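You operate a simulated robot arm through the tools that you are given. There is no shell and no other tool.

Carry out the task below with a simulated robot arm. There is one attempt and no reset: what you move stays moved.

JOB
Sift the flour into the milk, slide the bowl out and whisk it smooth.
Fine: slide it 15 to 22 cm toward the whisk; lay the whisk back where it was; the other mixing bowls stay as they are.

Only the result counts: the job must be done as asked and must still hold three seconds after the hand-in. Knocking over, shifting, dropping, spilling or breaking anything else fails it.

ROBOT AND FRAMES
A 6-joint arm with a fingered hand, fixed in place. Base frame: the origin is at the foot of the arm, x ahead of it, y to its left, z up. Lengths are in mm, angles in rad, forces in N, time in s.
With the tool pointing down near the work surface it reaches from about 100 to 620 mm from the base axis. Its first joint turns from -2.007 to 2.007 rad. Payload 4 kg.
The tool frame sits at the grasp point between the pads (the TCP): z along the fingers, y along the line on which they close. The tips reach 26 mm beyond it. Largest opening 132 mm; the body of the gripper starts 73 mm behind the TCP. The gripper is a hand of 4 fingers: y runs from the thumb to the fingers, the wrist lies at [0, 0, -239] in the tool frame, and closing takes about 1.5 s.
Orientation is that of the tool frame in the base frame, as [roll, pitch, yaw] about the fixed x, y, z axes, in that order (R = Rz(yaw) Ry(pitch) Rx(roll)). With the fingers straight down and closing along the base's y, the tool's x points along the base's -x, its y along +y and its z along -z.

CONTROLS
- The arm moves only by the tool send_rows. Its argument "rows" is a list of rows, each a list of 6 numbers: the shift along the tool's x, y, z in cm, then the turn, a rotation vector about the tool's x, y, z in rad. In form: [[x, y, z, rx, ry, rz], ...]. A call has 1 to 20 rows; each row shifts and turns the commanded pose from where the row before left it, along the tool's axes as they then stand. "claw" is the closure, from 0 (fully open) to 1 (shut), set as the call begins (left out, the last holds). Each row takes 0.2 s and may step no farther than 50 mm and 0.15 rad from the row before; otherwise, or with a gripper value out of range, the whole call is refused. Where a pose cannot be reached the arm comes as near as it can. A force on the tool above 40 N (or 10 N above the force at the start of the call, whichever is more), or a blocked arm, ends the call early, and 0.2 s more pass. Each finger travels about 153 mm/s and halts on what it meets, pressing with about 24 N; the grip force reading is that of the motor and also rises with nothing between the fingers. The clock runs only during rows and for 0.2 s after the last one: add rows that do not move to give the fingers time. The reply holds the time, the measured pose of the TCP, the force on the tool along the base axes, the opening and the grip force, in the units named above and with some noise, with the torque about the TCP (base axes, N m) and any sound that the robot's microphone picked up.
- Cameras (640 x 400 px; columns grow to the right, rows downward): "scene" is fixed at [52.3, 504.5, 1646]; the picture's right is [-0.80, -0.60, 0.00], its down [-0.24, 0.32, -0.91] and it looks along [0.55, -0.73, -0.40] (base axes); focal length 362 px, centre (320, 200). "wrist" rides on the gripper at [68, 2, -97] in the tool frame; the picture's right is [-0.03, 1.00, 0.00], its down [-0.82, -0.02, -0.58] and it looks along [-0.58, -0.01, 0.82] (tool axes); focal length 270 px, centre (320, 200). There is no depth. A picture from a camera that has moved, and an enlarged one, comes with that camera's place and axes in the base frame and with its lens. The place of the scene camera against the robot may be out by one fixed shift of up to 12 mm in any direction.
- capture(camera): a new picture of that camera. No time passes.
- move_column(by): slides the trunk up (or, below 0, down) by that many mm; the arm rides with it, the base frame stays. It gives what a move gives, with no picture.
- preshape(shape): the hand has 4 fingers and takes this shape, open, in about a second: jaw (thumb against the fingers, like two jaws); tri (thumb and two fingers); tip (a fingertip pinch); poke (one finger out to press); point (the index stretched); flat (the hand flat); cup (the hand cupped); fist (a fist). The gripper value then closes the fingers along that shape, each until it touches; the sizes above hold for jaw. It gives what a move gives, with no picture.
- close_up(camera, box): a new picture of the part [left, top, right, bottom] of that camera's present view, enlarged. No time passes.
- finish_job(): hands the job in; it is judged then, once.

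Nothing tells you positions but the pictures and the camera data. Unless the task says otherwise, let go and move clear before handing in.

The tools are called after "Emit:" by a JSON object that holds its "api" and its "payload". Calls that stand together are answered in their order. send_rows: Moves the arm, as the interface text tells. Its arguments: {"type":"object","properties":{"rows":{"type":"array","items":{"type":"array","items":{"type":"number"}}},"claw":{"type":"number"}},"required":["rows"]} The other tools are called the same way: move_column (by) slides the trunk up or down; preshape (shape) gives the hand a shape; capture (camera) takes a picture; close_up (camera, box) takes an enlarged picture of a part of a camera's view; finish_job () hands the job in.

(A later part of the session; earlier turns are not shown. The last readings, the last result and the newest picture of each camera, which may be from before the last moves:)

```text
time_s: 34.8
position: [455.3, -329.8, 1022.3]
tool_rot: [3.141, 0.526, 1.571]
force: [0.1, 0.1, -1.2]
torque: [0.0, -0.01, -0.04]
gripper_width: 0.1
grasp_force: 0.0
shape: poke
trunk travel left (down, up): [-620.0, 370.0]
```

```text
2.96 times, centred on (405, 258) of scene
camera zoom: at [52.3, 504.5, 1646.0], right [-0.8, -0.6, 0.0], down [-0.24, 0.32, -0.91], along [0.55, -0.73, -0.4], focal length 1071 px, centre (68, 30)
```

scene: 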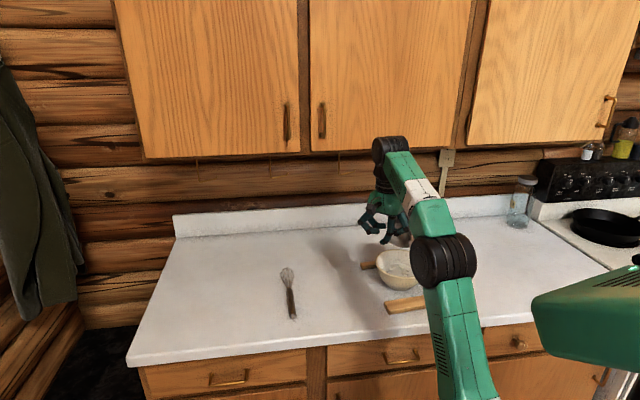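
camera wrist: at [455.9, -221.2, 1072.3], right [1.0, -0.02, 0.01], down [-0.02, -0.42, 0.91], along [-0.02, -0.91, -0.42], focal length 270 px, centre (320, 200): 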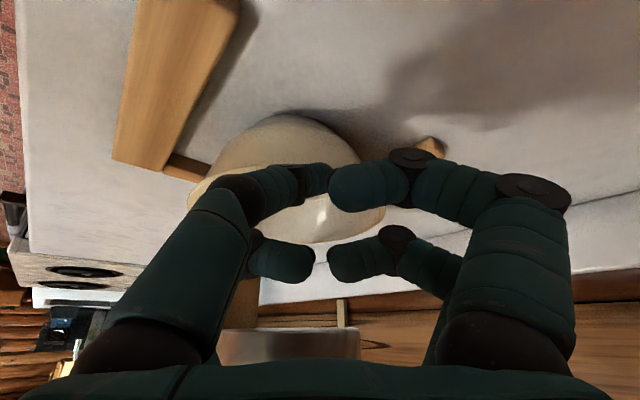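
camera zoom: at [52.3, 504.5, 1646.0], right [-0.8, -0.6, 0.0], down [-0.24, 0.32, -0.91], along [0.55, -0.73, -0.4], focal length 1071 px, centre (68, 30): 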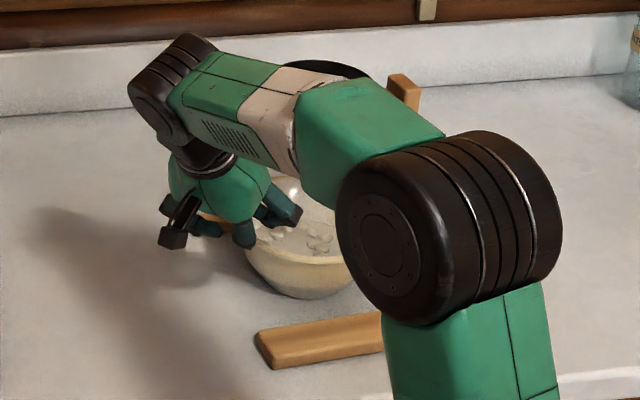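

The hand is clear of the sifter. Now I'll move the finger inward over the rim at this height.

Emit:
{"api": "send_rows", "payload": {"rows": [[-1.3, 0, 0.75, 0, 0, 0], [-1.3, 0, 0.75, 0, 0, 0], [0, 0, 0, 0, 0, 0]]}}

Emit:
{"api": "close_up", "payload": {"camera": "wrist", "box": [200, 100, 440, 250]}}

Emit:
{"api": "close_up", "payload": {"camera": "scene", "box": [360, 220, 440, 300]}}

```text
time_s: 35.6
position: [455.5, -359.9, 1022.6]
tool_rot: [3.141, 0.525, 1.57]
force: [0.2, 0.4, -0.1]
torque: [0.0, 0.02, 0.0]
gripper_width: 0.1
grasp_force: 0.0
shape: poke
trunk travel left (down, up): [-620.0, 370.0]
```

```text
2.67 times, centred on (320, 175) of wrist
camera zoom: at [455.6, -251.6, 1072.8], right [1.0, -0.02, 0.01], down [-0.02, -0.42, 0.91], along [-0.02, -0.91, -0.42], focal length 721 px, centre (320, 267)
```

zoom: 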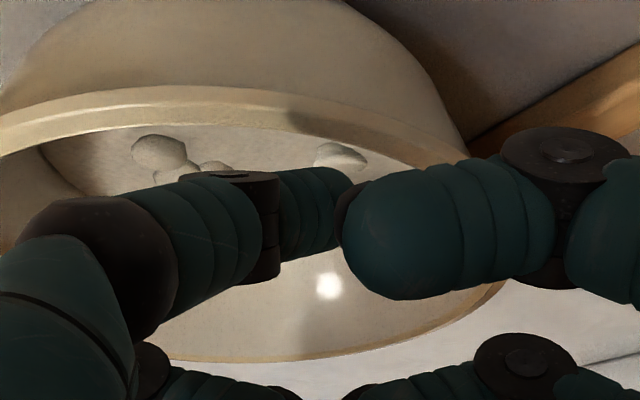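

```text
5.00 times, centred on (400, 260) of scene
camera zoom: at [52.3, 504.5, 1646.0], right [-0.8, -0.6, 0.0], down [-0.24, 0.32, -0.91], along [0.55, -0.73, -0.4], focal length 1808 px, centre (-80, -100)
```

zoom: 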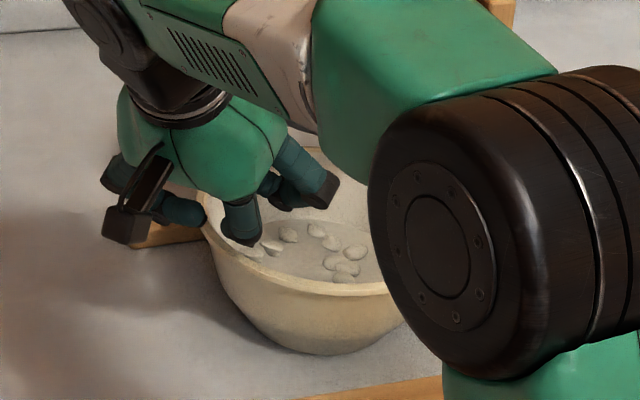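

No contact so far, and the tip is just over the rim. I'll continue inward and then lower the tip inside the bowl.

Emit:
{"api": "send_rows", "payload": {"rows": [[-1.3, 0, 0.75, 0, 0, 0], [-1.3, 0, 0.75, 0, 0, 0], [-0.86, 0, 0.5, 0, 0, 0], [0.5, 0, 0.87, 0, 0, 0], [0.5, 0, 0.87, 0, 0, 0], [0.5, 0, 0.87, 0, 0, 0], [0, 0, 0, 0, 0, 0]]}}

Emit:
{"api": "capture", "payload": {"camera": "wrist"}}

Emit:
{"api": "close_up", "payload": {"camera": "scene", "box": [360, 220, 440, 300]}}

```text
time_s: 37.2
position: [455.6, -399.6, 993.6]
tool_rot: [-3.142, 0.526, 1.57]
force: [-0.1, 0.4, -0.7]
torque: [0.0, 0.0, 0.0]
gripper_width: 0.0
grasp_force: 0.0
shape: poke
trunk travel left (down, up): [-620.0, 370.0]
```

```text
taken
camera wrist: at [456.1, -291.7, 1042.5], right [1.0, -0.02, 0.01], down [-0.02, -0.42, 0.91], along [-0.02, -0.91, -0.42], focal length 270 px, centre (320, 200)
```

wrist: 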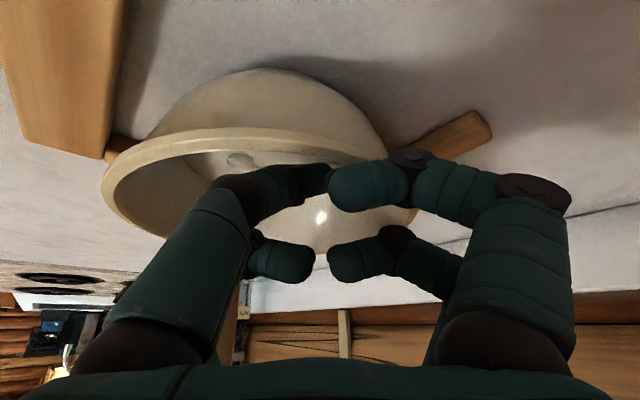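

```text
5.00 times, centred on (400, 260) of scene
camera zoom: at [52.3, 504.5, 1646.0], right [-0.8, -0.6, 0.0], down [-0.24, 0.32, -0.91], along [0.55, -0.73, -0.4], focal length 1808 px, centre (-80, -100)
```

zoom: 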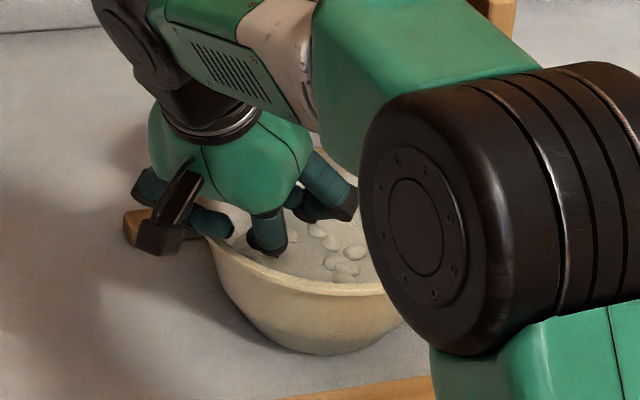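

The tip is inside the bowl. I'll drag slowly toward the whisk (+x,+y) and watch for contact.

Emit:
{"api": "send_rows", "payload": {"rows": [[0.612, 0.707, -0.354, 0, 0, 0], [0.612, 0.707, -0.354, 0, 0, 0], [0.612, 0.707, -0.354, 0, 0, 0], [0.612, 0.707, -0.354, 0, 0, 0], [0, 0, 0, 0, 0, 0]]}}

Emit:
{"api": "capture", "payload": {"camera": "wrist"}}

Emit:
{"api": "close_up", "payload": {"camera": "scene", "box": [340, 210, 440, 300]}}

```text
time_s: 38.4
position: [483.1, -371.9, 992.4]
tool_rot: [3.138, 0.526, 1.568]
force: [-2.3, -2.9, 2.2]
torque: [0.03, 0.05, 0.07]
gripper_width: 0.0
grasp_force: 0.1
shape: poke
trunk travel left (down, up): [-620.0, 370.0]
```

```text
taken
camera wrist: at [484.0, -263.7, 1042.9], right [1.0, -0.02, 0.01], down [-0.02, -0.42, 0.91], along [-0.02, -0.91, -0.42], focal length 270 px, centre (320, 200)
```

wrist: 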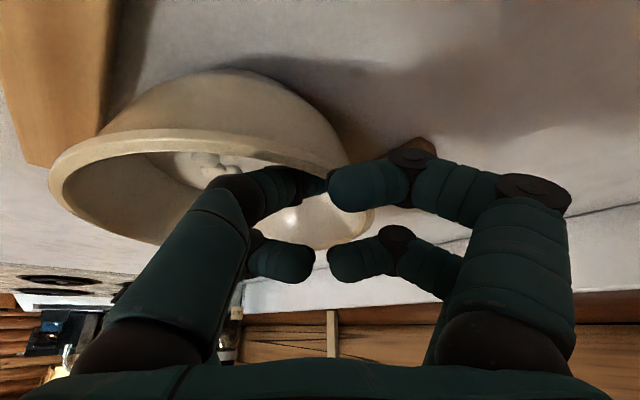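

```text
4.44 times, centred on (390, 255) of scene
camera zoom: at [52.3, 504.5, 1646.0], right [-0.8, -0.6, 0.0], down [-0.24, 0.32, -0.91], along [0.55, -0.73, -0.4], focal length 1607 px, centre (9, -44)
```

zoom: 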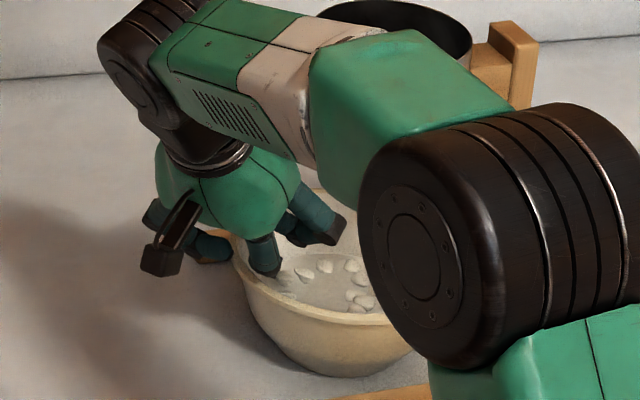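

Contact is made at about 4 N. I'll keep dragging and check progress.

Emit:
{"api": "send_rows", "payload": {"rows": [[0.918, 1.06, -0.53, 0, 0, 0], [0.918, 1.06, -0.53, 0, 0, 0], [0.918, 1.06, -0.53, 0, 0, 0], [0.918, 1.06, -0.53, 0, 0, 0], [0, 0, 0, 0, 0, 0]]}}

Emit:
{"api": "capture", "payload": {"camera": "wrist"}}

Emit:
{"api": "capture", "payload": {"camera": "scene"}}

```text
time_s: 39.6
position: [526.8, -329.1, 994.9]
tool_rot: [3.14, 0.525, 1.57]
force: [-1.7, -2.0, 0.4]
torque: [-0.04, 0.07, 0.04]
gripper_width: 0.0
grasp_force: 0.1
shape: poke
trunk travel left (down, up): [-620.0, 370.0]
```

```text
taken
camera wrist: at [526.8, -221.0, 1043.3], right [1.0, -0.02, 0.01], down [-0.02, -0.42, 0.91], along [-0.02, -0.91, -0.42], focal length 270 px, centre (320, 200)
```

wrist: 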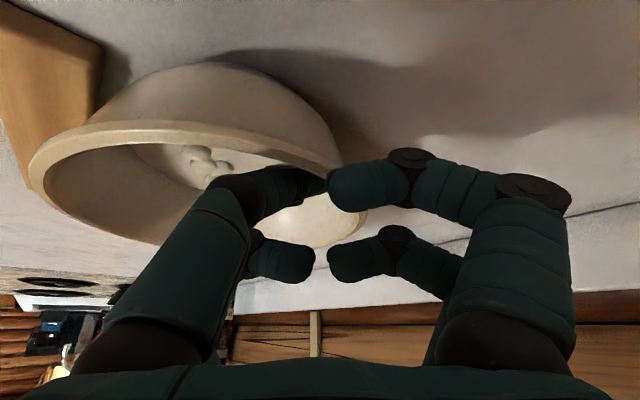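

```text
taken
```

scene: 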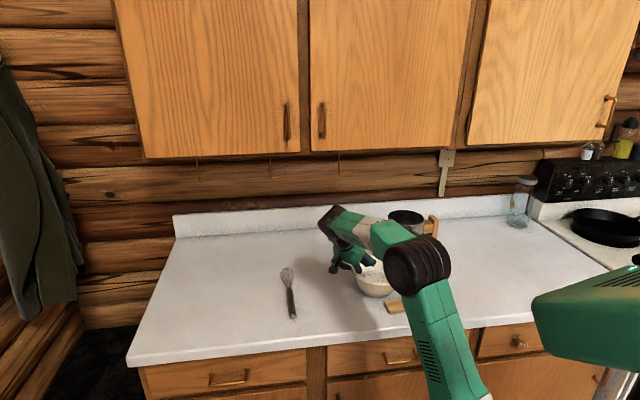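

The bowl is following and has moved roughly 50 mm so far. I'll continue.

Emit:
{"api": "send_rows", "payload": {"rows": [[0.918, 1.06, -0.53, 0, 0, 0], [0.918, 1.06, -0.53, 0, 0, 0], [0.918, 1.06, -0.53, 0, 0, 0], [0.918, 1.06, -0.53, 0, 0, 0], [0.918, 1.06, -0.53, 0, 0, 0], [0.918, 1.06, -0.53, 0, 0, 0], [0, 0, 0, 0, 0, 0]]}}

Emit:
{"api": "capture", "payload": {"camera": "wrist"}}

Emit:
{"api": "close_up", "payload": {"camera": "scene", "box": [260, 200, 460, 325]}}

```text
time_s: 41.2
position: [591.0, -266.4, 993.9]
tool_rot: [-3.142, 0.526, 1.569]
force: [-2.2, -1.4, 1.7]
torque: [0.01, 0.04, -0.03]
gripper_width: 0.2
grasp_force: 0.1
shape: poke
trunk travel left (down, up): [-620.0, 370.0]
```

```text
taken
camera wrist: at [590.3, -157.4, 1042.8], right [1.0, -0.02, 0.01], down [-0.02, -0.42, 0.91], along [-0.02, -0.91, -0.42], focal length 270 px, centre (320, 200)
```

wrist: 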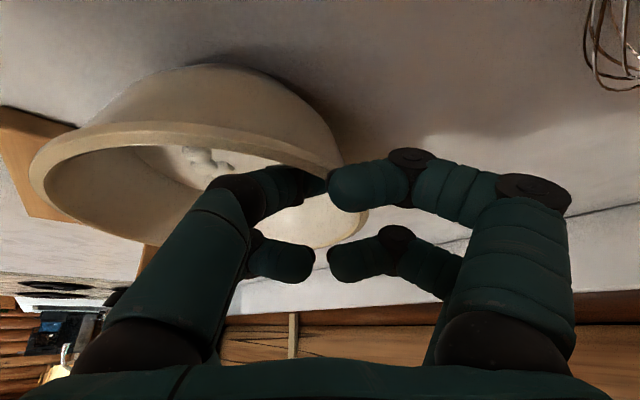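

```text
3.20 times, centred on (360, 262) of scene
camera zoom: at [52.3, 504.5, 1646.0], right [-0.8, -0.6, 0.0], down [-0.24, 0.32, -0.91], along [0.55, -0.73, -0.4], focal length 1157 px, centre (192, 0)
```

zoom: 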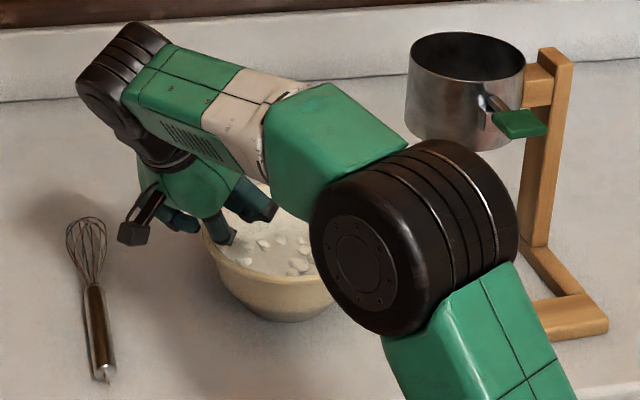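

The scene and wrist views agree that the bowl has moved about 170–175 mm. I'll drag 12 mm more to centre it in the 150–220 range, then back the finger off the wall and lift out.

Emit:
{"api": "send_rows", "payload": {"rows": [[0.367, 0.424, -0.212, 0, 0, 0], [0.367, 0.424, -0.212, 0, 0, 0], [0, 0, 0, 0, 0, 0], [-0.612, -0.707, 0.354, 0, 0, 0], [-0.612, -0.707, 0.354, 0, 0, 0], [-1, 0, -1.73, 0, 0, 0], [-1, 0, -1.73, 0, 0, 0], [-1, 0, -1.73, 0, 0, 0], [-2, 0, -3.46, 0, 0, 0], [-2, 0, -3.46, 0, 0, 0], [-2, 0, -3.46, 0, 0, 0], [0, 0, 0, 0, 0, 0]]}}

Emit:
{"api": "capture", "payload": {"camera": "wrist"}}

Emit:
{"api": "close_up", "payload": {"camera": "scene", "box": [260, 200, 460, 325]}}

```text
time_s: 43.8
position: [570.6, -265.0, 1150.7]
tool_rot: [3.141, 0.526, 1.567]
force: [-0.6, 0.2, 0.8]
torque: [0.0, -0.05, 0.04]
gripper_width: 0.0
grasp_force: 0.0
shape: poke
out of reach, approached as far as the arm can: row 11
trunk travel left (down, up): [-620.0, 370.0]
```

```text
taken
camera wrist: at [570.8, -155.7, 1200.7], right [1.0, -0.02, 0.01], down [-0.02, -0.42, 0.91], along [-0.02, -0.91, -0.42], focal length 270 px, centre (320, 200)
```

wrist: 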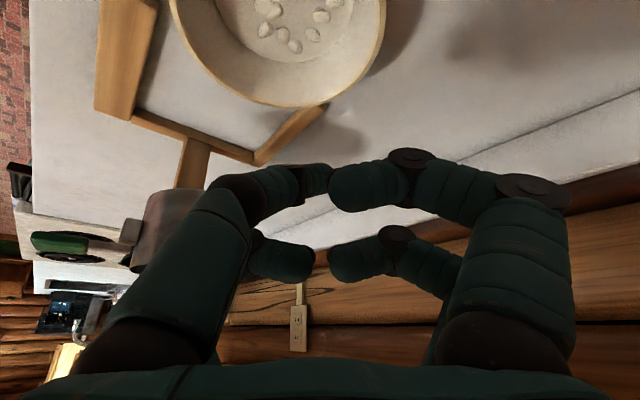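

```text
3.20 times, centred on (360, 262) of scene
camera zoom: at [52.3, 504.5, 1646.0], right [-0.8, -0.6, 0.0], down [-0.24, 0.32, -0.91], along [0.55, -0.73, -0.4], focal length 1157 px, centre (192, 0)
```

zoom: 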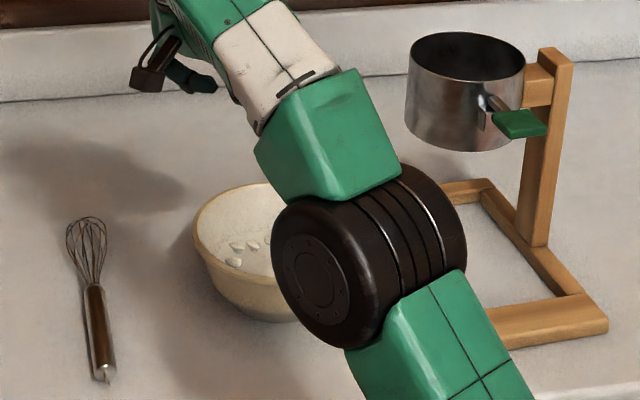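

The bowl slid about 180 mm and nothing spilled. Next I'll back away, straighten the hand, return to the jaw shape, and look at the whisk from above.

Emit:
{"api": "send_rows", "payload": {"rows": [[3.5, 0, -1.45, 0, 0, 0], [3.5, 0, -1.45, 0, 0, 0], [3.5, 0, -1.45, 0, 0, 0], [3.5, 0, -1.45, 0, 0, 0], [0, 0, 0, 0, 0.131, 0], [0, 0, 0, 0, 0.131, 0], [0, 0, 0, 0, 0.131, 0], [0, 0, 0, 0, 0.133, 0], [0, 0, 0, 0, 0, -0.131], [0, 0, 0, 0, 0, -0.131], [0, 0, 0, 0, 0, -0.131], [0, 0, 0, 0, 0, -0.131], [0, 0, 0, 0, 0, -0.131], [0, 0, 0, 0, 0, -0.131], [0, 0, 0, 0, 0, 0]]}}

Emit:
{"api": "preshape", "payload": {"shape": "jaw"}}

Emit:
{"api": "capture", "payload": {"camera": "wrist"}}

Emit:
{"api": "capture", "payload": {"camera": "scene"}}

```text
time_s: 47.0
position: [566.8, -113.6, 1125.8]
tool_rot: [3.139, 0.002, 2.358]
force: [-0.3, -0.3, -0.9]
torque: [-0.02, -0.02, 0.06]
gripper_width: 0.2
grasp_force: 0.1
shape: poke
out of reach, approached as far as the arm can: row 8
trunk travel left (down, up): [-620.0, 370.0]
```

```text
time_s: 47.9
position: [566.8, -113.0, 1125.5]
tool_rot: [3.139, 0.0, 2.355]
force: [0.0, 0.8, 0.0]
torque: [-0.01, -0.02, 0.0]
gripper_width: 131.9
grasp_force: 0.1
shape: jaw
trunk travel left (down, up): [-620.0, 370.0]
```

```text
taken
camera wrist: at [518.4, -62.6, 1222.5], right [0.73, 0.69, 0.0], down [0.56, -0.59, 0.58], along [0.4, -0.42, -0.82], focal length 270 px, centre (320, 200)
```

wrist: 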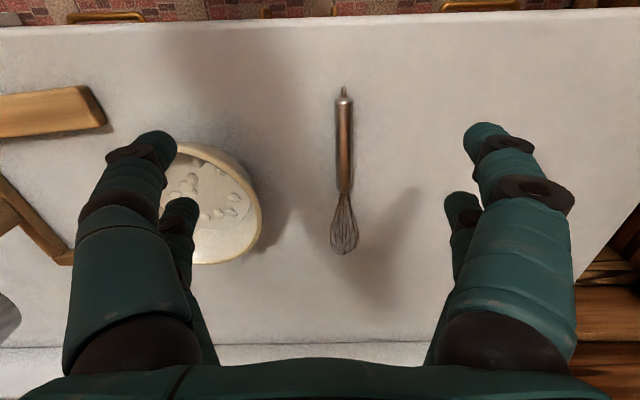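

```text
taken
```

scene: 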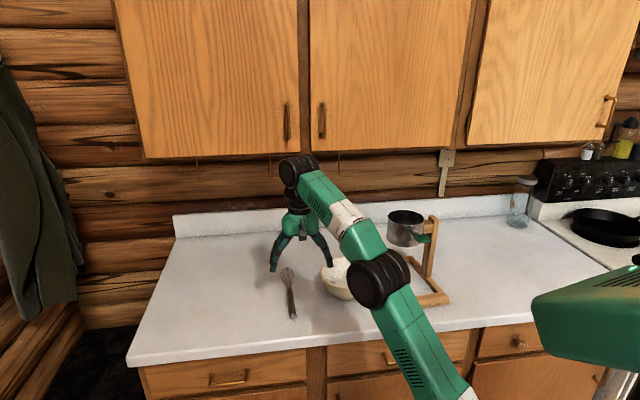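

The whisk is well in view, so I'll enlarge it and the bowl for measuring.

Emit:
{"api": "close_up", "payload": {"camera": "wrist", "box": [260, 70, 430, 270]}}

Emit:
{"api": "close_up", "payload": {"camera": "wrist", "box": [110, 110, 310, 290]}}

Emit:
{"api": "close_up", "payload": {"camera": "scene", "box": [250, 240, 350, 340]}}

```text
2.00 times, centred on (345, 170) of wrist
camera zoom: at [518.4, -62.6, 1222.5], right [0.73, 0.69, 0.0], down [0.56, -0.59, 0.58], along [0.4, -0.42, -0.82], focal length 541 px, centre (270, 260)
```

zoom: 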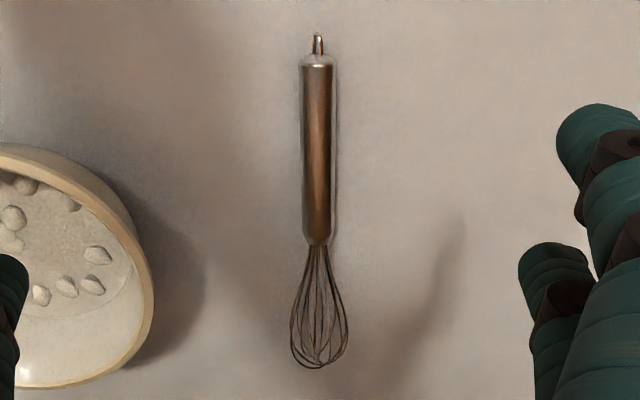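

```text
2.22 times, centred on (210, 200) of wrist
camera zoom: at [518.4, -62.6, 1222.5], right [0.73, 0.69, 0.0], down [0.56, -0.59, 0.58], along [0.4, -0.42, -0.82], focal length 601 px, centre (564, 200)
```

zoom: 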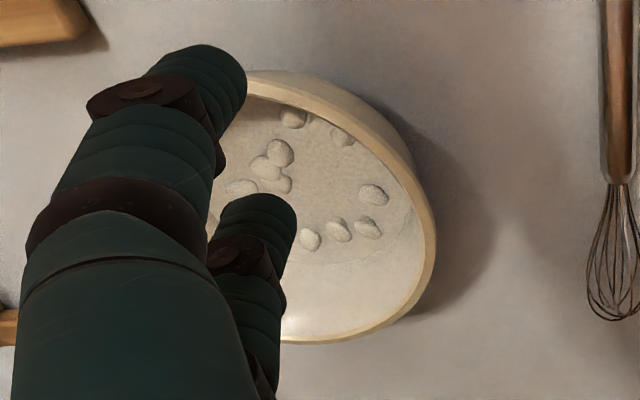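

```text
4.00 times, centred on (300, 290) of scene
camera zoom: at [52.3, 504.5, 1646.0], right [-0.8, -0.6, 0.0], down [-0.24, 0.32, -0.91], along [0.55, -0.73, -0.4], focal length 1446 px, centre (400, -160)
```

zoom: 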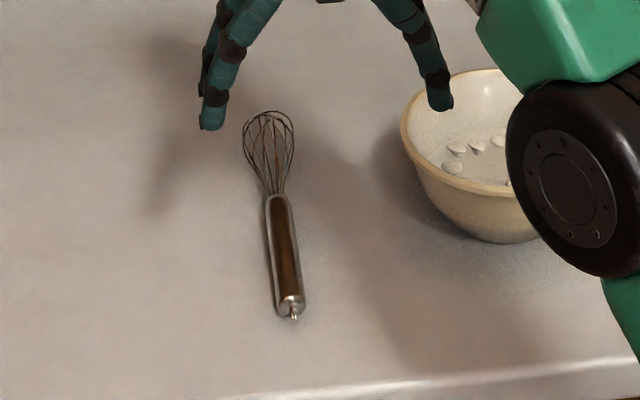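

The whisk lies almost exactly along the direction away from the robot: handle end near (594,-105), handle mid near (640,-147), head tip near (768,-269), handle about 21 mm thick. Before I grasp it, I'll test with an empty hand that the whisking wrist orientation (yaw turned 135°, tilted 60°) is reachable.

Emit:
{"api": "send_rows", "payload": {"rows": [[0, 0, 3.3, 0, 0, 0], [0, 0, 3.3, 0, 0, 0], [0, 0, 3.3, 0, 0, 0], [0, 0, 0, 0, 0, 0]]}}

Emit:
{"api": "move_column", "payload": {"by": 100}}

Emit:
{"api": "send_rows", "payload": {"rows": [[0, 0, 0, 0, 0, -0.131], [0, 0, 0, 0, 0, -0.131], [0, 0, 0, 0, 0, -0.131], [0, 0, 0, 0, 0, -0.131], [0, 0, 0, 0, 0, -0.131], [0, 0, 0, 0, 0, -0.131], [0, 0, 0, 0, 0, -0.131], [0, 0, 0, 0, 0, -0.131], [0, 0, 0, 0, 0, -0.131], [0, 0, 0, 0, 0, -0.131], [0, 0, 0, 0, 0, -0.131], [0, 0, 0, 0, 0, -0.131], [0, 0, 0, 0, 0, -0.131], [0, 0, 0, 0, 0, -0.131], [0, 0, 0, 0, 0, -0.131], [0, 0, 0, 0, 0, -0.131], [0, 0, 0, 0, 0, -0.131], [0, 0, 0, 0, 0, -0.131], [0, 0, 0, 0, 0, 0]]}}

```text
time_s: 48.9
position: [566.6, -113.1, 1026.4]
tool_rot: [3.141, 0.001, 2.356]
force: [0.8, -0.9, 0.9]
torque: [-0.02, -0.01, 0.02]
gripper_width: 131.8
grasp_force: 0.0
shape: jaw
trunk travel left (down, up): [-620.0, 370.0]
```

```text
time_s: 50.3
position: [566.2, -113.7, 1126.0]
tool_rot: [3.14, -0.001, 2.357]
force: [-0.1, 0.0, -0.3]
torque: [-0.03, 0.02, 0.03]
gripper_width: 131.8
grasp_force: 0.1
shape: jaw
trunk travel left (down, up): [-720.0, 270.0]
```

```text
time_s: 54.3
position: [574.8, -57.4, 1124.6]
tool_rot: [-3.136, -0.019, -1.804]
force: [-0.7, -0.5, -0.6]
torque: [-0.01, -0.02, 0.02]
gripper_width: 131.8
grasp_force: 0.0
shape: jaw
out of reach, approached as far as the arm can: row 16, 17, 18
trunk travel left (down, up): [-720.0, 270.0]
```

The wrist's last joint reaches its limit turning that way, so I'll turn back and test the opposite direction, which looks to have more range.

Emit:
{"api": "send_rows", "payload": {"rows": [[0, 0, 0, 0, 0, 0.131], [0, 0, 0, 0, 0, 0.131], [0, 0, 0, 0, 0, 0.131], [0, 0, 0, 0, 0, 0.131], [0, 0, 0, 0, 0, 0.131], [0, 0, 0, 0, 0, 0.131], [0, 0, 0, 0, 0, 0.131], [0, 0, 0, 0, 0, 0.131], [0, 0, 0, 0, 0, 0.131], [0, 0, 0, 0, 0, 0.131], [0, 0, 0, 0, 0, 0.131], [0, 0, 0, 0, 0, 0.131], [0, 0, 0, 0, 0, 0.131], [0, 0, 0, 0, 0, 0.131], [0, 0, 0, 0, 0, 0.131], [0, 0, 0, 0, 0, 0.131], [0, 0, 0, 0, 0, 0.131], [0, 0, 0, 0, 0, 0.131], [0, 0, 0, 0, 0, 0]]}}

Emit:
{"api": "send_rows", "payload": {"rows": [[0, 0, 0, 0, 0, 0.14], [0, 0, 0, 0, 0, 0.14], [0, 0, 0, 0, 0, 0.14], [0, 0, 0, 0, 0, 0.14], [0, 0, 0, 0, 0, 0.14], [0, 0, 0, 0, 0, 0.14], [0, 0, 0, 0, 0, 0.14], [0, 0, 0, 0, 0, 0.14], [0, 0, 0, 0, 0, 0.14], [0, 0, 0, 0, 0, 0.14], [0, 0, 0, 0, 0, 0.14], [0, 0, 0, 0, 0, 0.14], [0, 0, 0, 0, 0, 0.14], [0, 0, 0, 0, 0, 0.14], [0, 0, 0, 0, 0, 0.14], [0, 0, 0, 0, 0, 0.14], [0, 0, 0, 0, 0, 0.14], [0, 0, 0, 0, 0, 0.14], [0, 0, 0, 0, 0, 0]]}}

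```text
time_s: 58.3
position: [574.3, -58.1, 1124.8]
tool_rot: [-3.131, 0.016, 2.118]
force: [0.2, 0.1, 0.1]
torque: [0.0, 0.01, 0.01]
gripper_width: 131.8
grasp_force: 0.0
shape: jaw
trunk travel left (down, up): [-720.0, 270.0]
```

```text
time_s: 62.3
position: [574.0, -58.5, 1126.4]
tool_rot: [3.124, -0.004, -0.404]
force: [0.4, -1.4, 0.7]
torque: [0.0, 0.01, -0.01]
gripper_width: 131.8
grasp_force: 0.1
shape: jaw
trunk travel left (down, up): [-720.0, 270.0]
```

That direction is free. I'll continue to the whisking heading and test the 60° tilt as well.

Emit:
{"api": "send_rows", "payload": {"rows": [[0, 0, 0, 0, 0, 0.127], [0, 0, 0, 0, 0, 0.127], [0, 0, 0, 0, 0, 0.127], [0, 0, 0, 0, 0.131, 0], [0, 0, 0, 0, 0.131, 0], [0, 0, 0, 0, 0.131, 0], [0, 0, 0, 0, 0.131, 0], [0, 0, 0, 0, 0.131, 0], [0, 0, 0, 0, 0.131, 0], [0, 0, 0, 0, 0.131, 0], [0, 0, 0, 0, 0.131, 0], [0, 0, 0, 0, 0, 0]]}}

Emit:
{"api": "capture", "payload": {"camera": "scene"}}

Emit:
{"api": "capture", "payload": {"camera": "wrist"}}

```text
time_s: 64.9
position: [608.9, -98.1, 1223.7]
tool_rot: [3.09, -1.033, -0.727]
force: [1.5, 0.6, -1.1]
torque: [0.0, -0.02, 0.0]
gripper_width: 132.1
grasp_force: 0.0
shape: jaw
out of reach, approached as far as the arm can: row 9, 10, 11
trunk travel left (down, up): [-720.0, 270.0]
```

```text
taken
```

scene: 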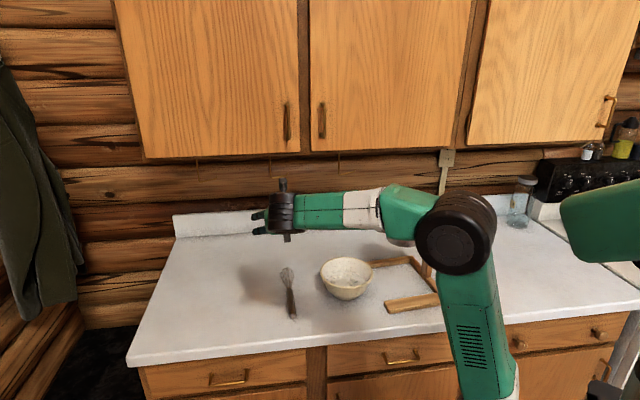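

```text
taken
camera wrist: at [572.6, -63.1, 1332.2], right [-0.71, -0.71, 0.0], down [-0.65, 0.64, -0.41], along [0.28, -0.29, -0.91], focal length 270 px, centre (320, 200)
```

wrist: 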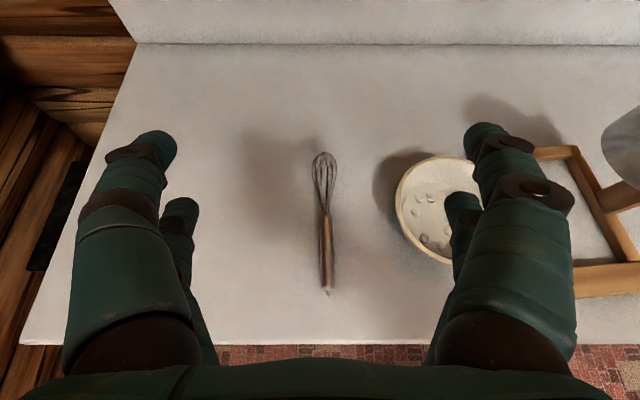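

The tilt works; it was only too close to the base there. I'll move the empty hand to the intended whisking spot, kept high, to confirm it can be reached.

Emit:
{"api": "send_rows", "payload": {"rows": [[0.55, 2.77, 2.97, 0, 0, 0], [0.55, 2.77, 2.97, 0, 0, 0], [0.55, 2.77, 2.97, 0, 0, 0], [0.55, 2.77, 2.97, 0, 0, 0], [0.55, 2.77, 2.97, 0, 0, 0], [0.55, 2.77, 2.97, 0, 0, 0], [0.55, 2.77, 2.97, 0, 0, 0], [0, 0, 0, 0, 0, 0]]}}

Emit:
{"api": "capture", "payload": {"camera": "wrist"}}

Emit:
{"api": "capture", "payload": {"camera": "scene"}}

```text
time_s: 66.7
position: [614.7, -381.8, 1166.9]
tool_rot: [3.113, -1.062, -0.756]
force: [-0.2, -0.5, 0.6]
torque: [-0.01, 0.0, 0.03]
gripper_width: 131.8
grasp_force: 0.1
shape: jaw
out of reach, approached as far as the arm can: row 1
trunk travel left (down, up): [-720.0, 270.0]
```

```text
taken
camera wrist: at [577.0, -344.5, 1273.2], right [-0.71, -0.7, -0.01], down [-0.63, 0.65, -0.43], along [0.31, -0.3, -0.9], focal length 270 px, centre (320, 200)
```

wrist: 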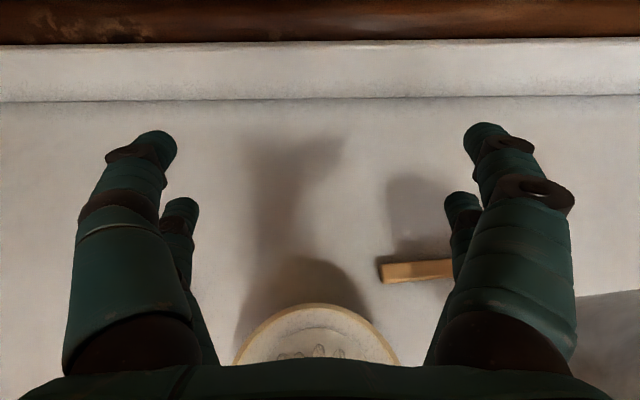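

```text
taken
```

scene: 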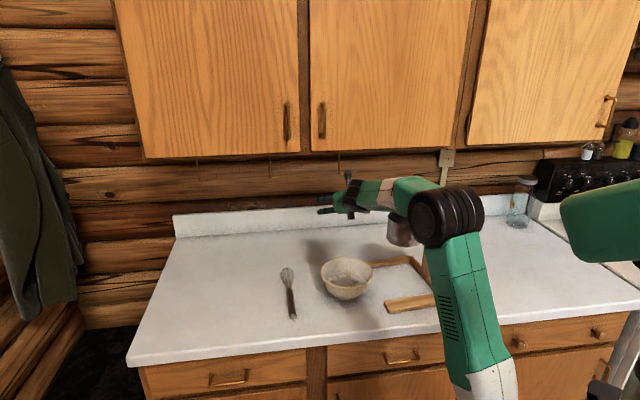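

The whisking pose is reachable and clear of the stand. While the view is unobstructed I'll take a close-up of the bowl and whisk for measuring.

Emit:
{"api": "close_up", "payload": {"camera": "scene", "box": [260, 225, 460, 335]}}

```text
3.20 times, centred on (360, 280) of scene
camera zoom: at [52.3, 504.5, 1646.0], right [-0.8, -0.6, 0.0], down [-0.24, 0.32, -0.91], along [0.55, -0.73, -0.4], focal length 1157 px, centre (192, -56)
```

zoom: 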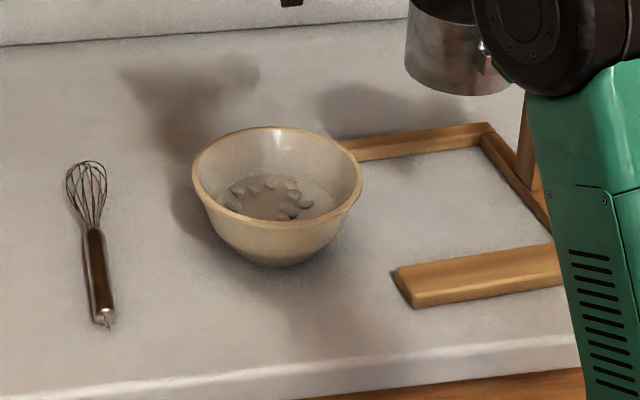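

The bowl centre is now at about (540,-298), which is about 187 mm of slide toward the whisk. I'll return to above the whisk with the hand vertical.

Emit:
{"api": "send_rows", "payload": {"rows": [[-0.77, -2.8, -2.84, 0, 0, 0], [-0.77, -2.8, -2.84, 0, 0, 0], [-0.77, -2.8, -2.84, 0, 0, 0], [-0.77, -2.8, -2.84, 0, 0, 0], [-0.77, -2.8, -2.84, 0, 0, 0], [-0.77, -2.8, -2.84, 0, 0, 0], [-0.77, -2.8, -2.84, 0, 0, 0], [-1.22, 0, 0.68, 0, -0.133, 0], [-1.12, 0, 0.84, 0, -0.133, 0], [-1.0, 0, 0.98, 0, -0.133, 0], [-0.87, 0, 1.1, 0, -0.133, 0], [-0.71, 0, 1.21, 0, -0.133, 0], [-0.55, 0, 1.29, 0, -0.133, 0], [-0.37, 0, 1.35, 0, -0.133, 0], [-0.2, 0, 1.39, 0, -0.13, 0], [0, 0, 0, 0, 0, 0]]}}

```text
time_s: 70.1
position: [614.5, -108.0, 1118.3]
tool_rot: [3.129, 0.002, -0.78]
force: [0.1, -0.4, 0.2]
torque: [0.02, 0.02, 0.03]
gripper_width: 131.7
grasp_force: 0.0
shape: jaw
out of reach, approached as far as the arm can: row 5, 6, 7
trunk travel left (down, up): [-720.0, 270.0]
```

Now I'll yaw back 180° to the grasp heading.

Emit:
{"api": "send_rows", "payload": {"rows": [[0, 0, 0, 0, 0, -0.14], [0, 0, 0, 0, 0, -0.14], [0, 0, 0, 0, 0, -0.14], [0, 0, 0, 0, 0, -0.14], [0, 0, 0, 0, 0, -0.14], [0, 0, 0, 0, 0, -0.14], [0, 0, 0, 0, 0, -0.14], [0, 0, 0, 0, 0, -0.14], [0, 0, 0, 0, 0, -0.14], [0, 0, 0, 0, 0, -0.14], [0, 0, 0, 0, 0, -0.14], [0, 0, 0, 0, 0, -0.14], [0, 0, 0, 0, 0, -0.14], [0, 0, 0, 0, 0, -0.14], [0, 0, 0, 0, 0, -0.14], [0, 0, 0, 0, 0, -0.14], [0, 0, 0, 0, 0, -0.14], [0, 0, 0, 0, 0, -0.14], [0, 0, 0, 0, 0, -0.14], [0, 0, 0, 0, 0, -0.14]]}}

Emit:
{"api": "send_rows", "payload": {"rows": [[0, 0, 0, 0, 0, -0.114], [0, 0, 0, 0, 0, -0.114], [0, 0, 0, 0, 0, -0.114], [0, 0, 0, 0, 0, 0]]}}

Emit:
{"api": "capture", "payload": {"camera": "wrist"}}

Emit:
{"api": "close_up", "payload": {"camera": "wrist", "box": [230, 60, 400, 260]}}

```text
time_s: 74.3
position: [615.6, -106.6, 1119.1]
tool_rot: [-3.127, 0.005, 2.021]
force: [-0.5, 0.5, -0.2]
torque: [0.02, -0.01, -0.01]
gripper_width: 131.9
grasp_force: 0.0
shape: jaw
trunk travel left (down, up): [-720.0, 270.0]
```

```text
time_s: 75.3
position: [615.5, -107.6, 1120.3]
tool_rot: [-3.128, 0.0, 2.362]
force: [0.5, 0.8, 0.0]
torque: [0.0, 0.01, 0.01]
gripper_width: 131.8
grasp_force: 0.2
shape: jaw
trunk travel left (down, up): [-720.0, 270.0]
```

```text
taken
camera wrist: at [568.0, -55.9, 1216.4], right [0.72, 0.69, -0.01], down [0.57, -0.58, 0.58], along [0.39, -0.43, -0.82], focal length 270 px, centre (320, 200)
```

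wrist: 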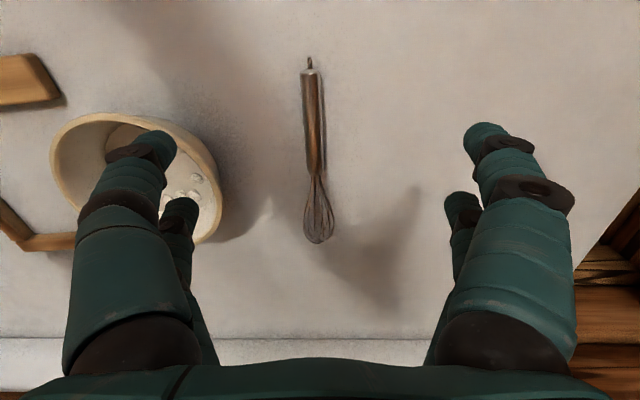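

```text
2.00 times, centred on (315, 160) of wrist
camera zoom: at [568.0, -55.9, 1216.4], right [0.72, 0.69, -0.01], down [0.57, -0.58, 0.58], along [0.39, -0.43, -0.82], focal length 541 px, centre (330, 280)
```

zoom: 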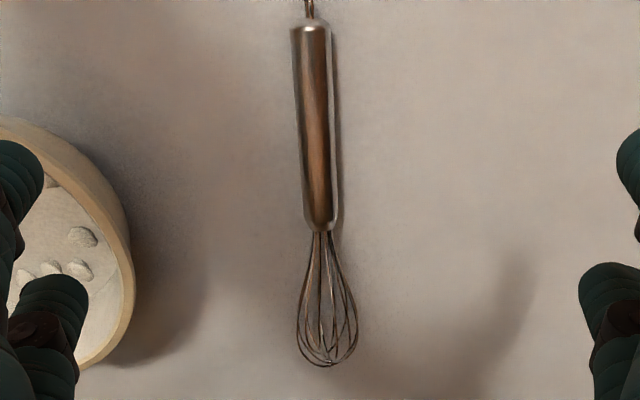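

The whisk's axis is now well measured. I'll align the hand over the handle, narrow the jaw, and descend partway.

Emit:
{"api": "send_rows", "payload": {"rows": [[0, 0, 0, -0.0134, 0, -0.02], [-1.82, -0.63, 0, 0, 0, 0], [-1.82, -0.63, 0, 0, 0, 0], [0, 0, 4, 0, 0, 0], [0, 0, 4, 0, 0, 0], [0, 0, 4, 0, 0, 0], [0, 0, 3, 0, 0, 0], [0, 0, 0, 0, 0, 0]], "claw": 0.45}}

Emit:
{"api": "capture", "payload": {"camera": "wrist"}}

Emit:
{"api": "close_up", "payload": {"camera": "scene", "box": [240, 220, 360, 340]}}

```text
time_s: 77.1
position: [632.1, -143.3, 969.1]
tool_rot: [-3.139, 0.0, 2.379]
force: [-0.1, 0.5, -0.4]
torque: [-0.01, -0.02, -0.01]
gripper_width: 73.0
grasp_force: 0.1
shape: jaw
trunk travel left (down, up): [-720.0, 270.0]
```

```text
taken
camera wrist: at [583.2, -92.5, 1066.2], right [0.71, 0.71, 0.0], down [0.58, -0.58, 0.58], along [0.41, -0.41, -0.82], focal length 270 px, centre (320, 200)
```

wrist: 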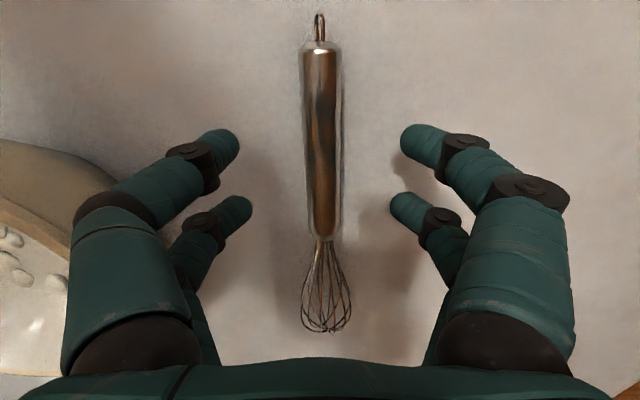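

```text
3.33 times, centred on (300, 280) of scene
camera zoom: at [52.3, 504.5, 1646.0], right [-0.8, -0.6, 0.0], down [-0.24, 0.32, -0.91], along [0.55, -0.73, -0.4], focal length 1205 px, centre (387, -67)
```

zoom: 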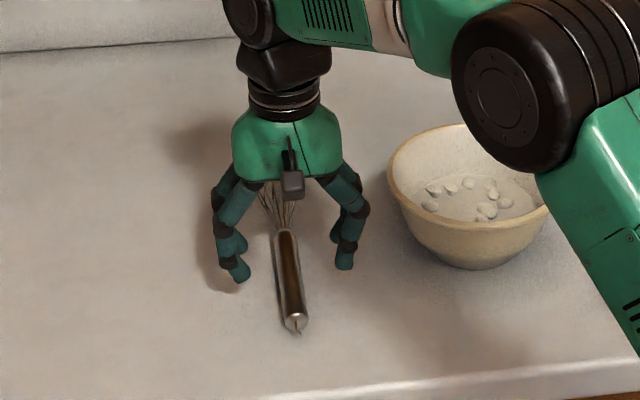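

The hand is centred on the handle. I'll descend in small steps and feel for the counter.

Emit:
{"api": "send_rows", "payload": {"rows": [[0, 0, 1.0, 0, 0, 0], [0, 0, 1.0, 0, 0, 0], [0, 0, 0.5, 0, 0, 0], [0, 0, 0, 0, 0, 0]]}}

Emit:
{"api": "send_rows", "payload": {"rows": [[0, 0, 0.3, 0, 0, 0], [0, 0, 0, 0, 0, 0]]}}

Emit:
{"api": "close_up", "payload": {"camera": "scene", "box": [260, 250, 340, 330]}}

```text
time_s: 78.1
position: [632.7, -142.6, 943.0]
tool_rot: [-3.14, 0.0, 2.379]
force: [0.4, -0.1, -0.5]
torque: [0.0, 0.0, -0.02]
gripper_width: 73.2
grasp_force: 0.2
shape: jaw
trunk travel left (down, up): [-720.0, 270.0]
```

```text
time_s: 78.7
position: [633.1, -142.9, 942.0]
tool_rot: [-3.14, 0.0, 2.377]
force: [-0.1, -1.3, 0.6]
torque: [-0.02, 0.02, 0.0]
gripper_width: 73.3
grasp_force: 0.0
shape: jaw
trunk travel left (down, up): [-720.0, 270.0]
```

```text
5.00 times, centred on (300, 290) of scene
camera zoom: at [52.3, 504.5, 1646.0], right [-0.8, -0.6, 0.0], down [-0.24, 0.32, -0.91], along [0.55, -0.73, -0.4], focal length 1808 px, centre (420, -250)
```

zoom: 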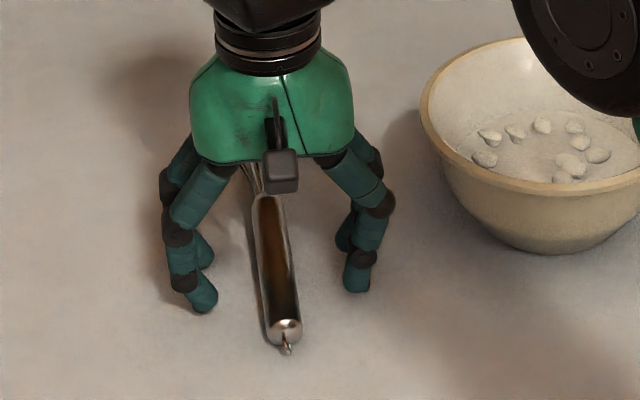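

Emit:
{"api": "send_rows", "payload": {"rows": [[0, 0, 0.3, 0, 0, 0], [0, 0, 0, 0, 0, 0]]}}

Emit:
{"api": "send_rows", "payload": {"rows": [[0, 0, 0.3, 0, 0, 0], [0, 0, 0, 0, 0, 0]]}}

Emit:
{"api": "close_up", "payload": {"camera": "scene", "box": [260, 250, 340, 330]}}

```text
time_s: 79.3
position: [632.0, -142.8, 938.1]
tool_rot: [-3.138, 0.001, 2.378]
force: [-0.7, 0.1, 0.9]
torque: [0.02, 0.0, 0.03]
gripper_width: 73.2
grasp_force: 0.1
shape: jaw
trunk travel left (down, up): [-720.0, 270.0]
```

```text
time_s: 79.9
position: [632.3, -141.7, 937.4]
tool_rot: [3.142, 0.0, 2.378]
force: [0.8, -1.3, 8.4]
torque: [0.03, -0.11, -0.02]
gripper_width: 73.0
grasp_force: 0.1
shape: jaw
trunk travel left (down, up): [-720.0, 270.0]
```

```text
5.00 times, centred on (300, 290) of scene
camera zoom: at [52.3, 504.5, 1646.0], right [-0.8, -0.6, 0.0], down [-0.24, 0.32, -0.91], along [0.55, -0.73, -0.4], focal length 1808 px, centre (420, -250)
```

zoom: 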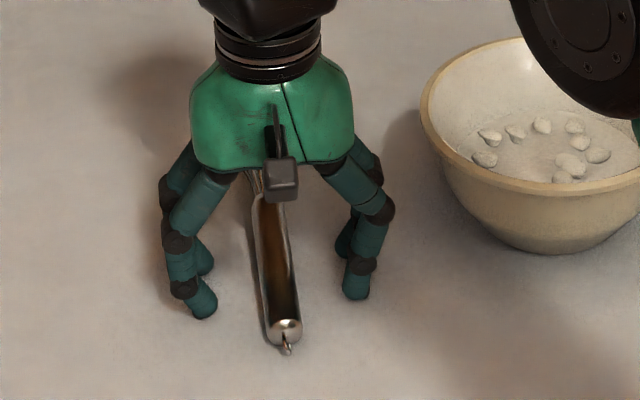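

The tips touched the counter at TCP z≈937. I'll raise 4 mm and close on the handle.

Emit:
{"api": "send_rows", "payload": {"rows": [[0, 0, -0.45, 0, 0, 0], [0, 0, 0, 0, 0, 0]]}}

Emit:
{"api": "send_rows", "payload": {"rows": [[0, 0, 0, 0, 0, 0], [0, 0, 0, 0, 0, 0], [0, 0, 0, 0, 0, 0], [0, 0, 0, 0, 0, 0], [0, 0, 0, 0, 0, 0], [0, 0, 0, 0, 0, 0], [0, 0, 0, 0, 0, 0], [0, 0, 0, 0, 0, 0]], "claw": 1}}

Emit:
{"api": "close_up", "payload": {"camera": "scene", "box": [260, 250, 340, 330]}}

Emit:
{"api": "capture", "payload": {"camera": "wrist"}}

```text
time_s: 80.5
position: [634.2, -142.4, 939.8]
tool_rot: [-3.139, -0.002, 2.379]
force: [0.2, -0.8, 0.1]
torque: [0.02, 0.02, 0.01]
gripper_width: 72.7
grasp_force: 0.1
shape: jaw
trunk travel left (down, up): [-720.0, 270.0]
```

```text
time_s: 82.3
position: [632.6, -141.2, 940.9]
tool_rot: [-3.141, 0.001, 2.379]
force: [0.4, -0.5, -0.6]
torque: [-0.01, 0.01, 0.01]
gripper_width: 10.4
grasp_force: 24.0
shape: jaw
trunk travel left (down, up): [-720.0, 270.0]
```

```text
5.00 times, centred on (300, 290) of scene
camera zoom: at [52.3, 504.5, 1646.0], right [-0.8, -0.6, 0.0], down [-0.24, 0.32, -0.91], along [0.55, -0.73, -0.4], focal length 1808 px, centre (420, -250)
```

zoom: 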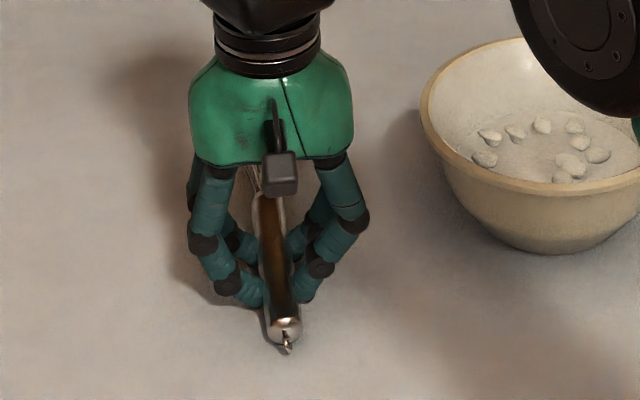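

```text
taken
camera wrist: at [583.6, -92.1, 1037.0], right [0.71, 0.71, 0.0], down [0.58, -0.58, 0.58], along [0.41, -0.41, -0.82], focal length 270 px, centre (320, 200)
```

wrist: 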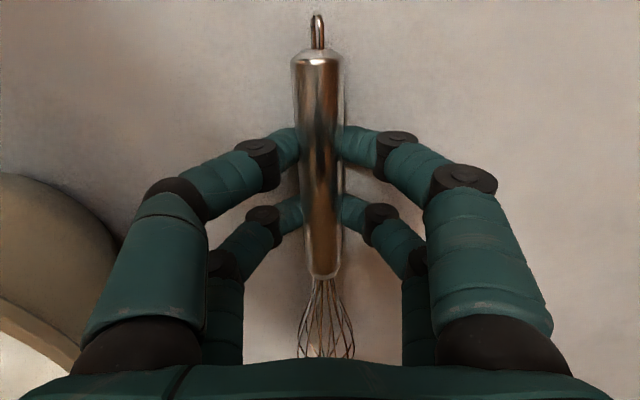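

The whisk is gripped (24 N) without shifting. I noted the pick pose: TCP (632.6,-141.5,940.9), yaw 2.379. Next I'll lift, back off toward the robot, and check the hold.

Emit:
{"api": "send_rows", "payload": {"rows": [[0, 0, -1, 0, 0, 0], [0, 0, -2, 0, 0, 0], [0, 0, -3, 0, 0, 0], [0, 0, -3, 0, 0, 0], [0, 0, -3, 0, 0, 0], [3, 0, -2, 0, 0, 0], [3, 0, -2, 0, 0, 0], [0, 0, 0, 0, 0, 0]]}}

Emit:
{"api": "capture", "payload": {"camera": "wrist"}}

Emit:
{"api": "capture", "payload": {"camera": "scene"}}

```text
time_s: 84.1
position: [588.8, -100.2, 1099.7]
tool_rot: [-3.14, 0.0, 2.379]
force: [-0.7, -0.4, -0.5]
torque: [0.0, -0.01, -0.02]
gripper_width: 10.4
grasp_force: 23.8
shape: jaw
trunk travel left (down, up): [-720.0, 270.0]
```

```text
taken
camera wrist: at [539.2, -50.7, 1196.7], right [0.71, 0.71, 0.0], down [0.58, -0.58, 0.58], along [0.41, -0.41, -0.82], focal length 270 px, centre (320, 200)
```

wrist: 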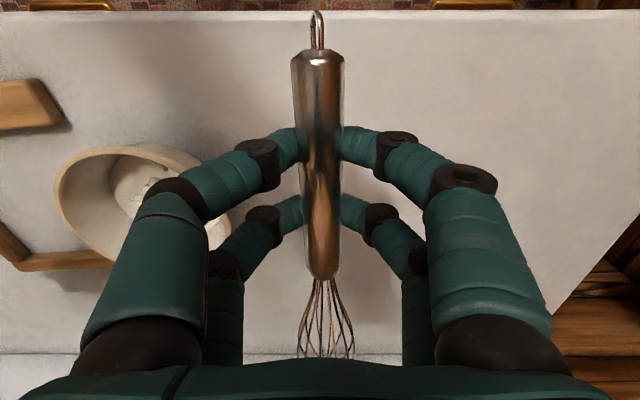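

```text
taken
```

scene: 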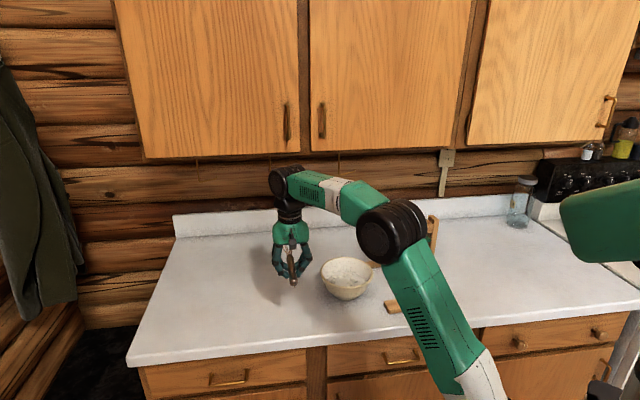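

The hold is firm. I'll turn the whisk around (180° yaw), then carry it sideways and up toward the bowl.

Emit:
{"api": "send_rows", "payload": {"rows": [[0, 0, 0, 0, 0, 0.14], [0, 0, 0, 0, 0, 0.14], [0, 0, 0, 0, 0, 0.14], [0, 0, 0, 0, 0, 0.14], [0, 0, 0, 0, 0, 0.14], [0, 0, 0, 0, 0, 0.14], [0, 0, 0, 0, 0, 0.14], [0, 0, 0, 0, 0, 0.14], [0, 0, 0, 0, 0, 0.14], [0, 0, 0, 0, 0, 0.14], [0, 0, 0, 0, 0, 0.14], [0, 0, 0, 0, 0, 0.14], [0, 0, 0, 0, 0, 0.14], [0, 0, 0, 0, 0, 0.14], [0, 0, 0, 0, 0, 0.14], [0, 0, 0, 0, 0, 0.14], [0, 0, 0, 0, 0, 0.14], [0, 0, 0, 0, 0, 0.14], [0, 0, 0, 0, 0, 0.14], [0, 0, 0, 0, 0, 0.14]]}}

Emit:
{"api": "send_rows", "payload": {"rows": [[0, 0, 0, 0, 0, 0.114], [0, 0, 0, 0, 0, 0.114], [0, 0, 0, 0, 0, 0.114], [0, 3.46, -2, 0, 0, 0], [0, 3.46, -2, 0, 0, 0], [0, 3.46, -2, 0, 0, 0], [0, 3.46, -2, 0, 0, 0], [0, 3.46, -2, 0, 0, 0], [0, 0, 0, 0, 0, 0]]}}

Emit:
{"api": "capture", "payload": {"camera": "scene"}}

Emit:
{"api": "capture", "payload": {"camera": "wrist"}}

```text
time_s: 88.3
position: [589.8, -100.0, 1100.2]
tool_rot: [3.14, 0.003, -0.421]
force: [0.8, -1.4, -1.4]
torque: [0.0, -0.01, 0.02]
gripper_width: 9.9
grasp_force: 23.7
shape: jaw
trunk travel left (down, up): [-720.0, 270.0]
```

```text
time_s: 90.3
position: [470.5, -226.2, 1200.0]
tool_rot: [3.14, 0.0, -0.763]
force: [-0.9, -0.3, -0.6]
torque: [-0.01, -0.02, -0.01]
gripper_width: 10.4
grasp_force: 24.3
shape: jaw
trunk travel left (down, up): [-720.0, 270.0]
```

```text
taken
```

scene: 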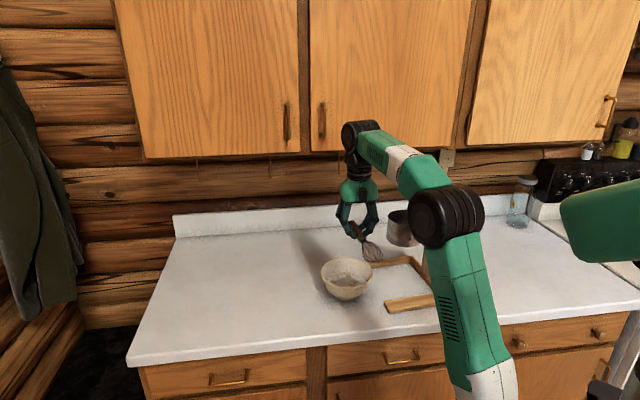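

```text
taken
camera wrist: at [516.9, -273.3, 1296.7], right [-0.71, -0.71, 0.0], down [-0.58, 0.58, 0.58], along [-0.41, 0.41, -0.82], focal length 270 px, centre (320, 200)
```

wrist: 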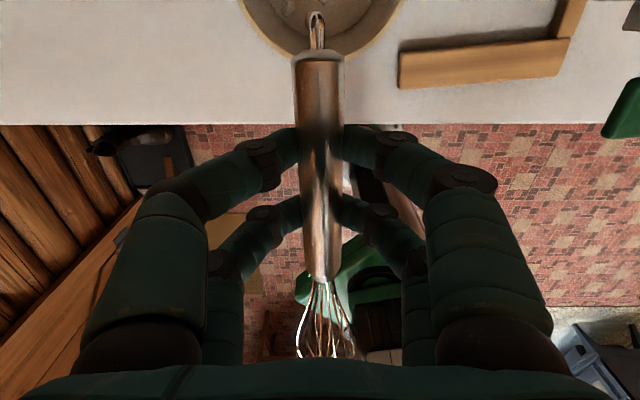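

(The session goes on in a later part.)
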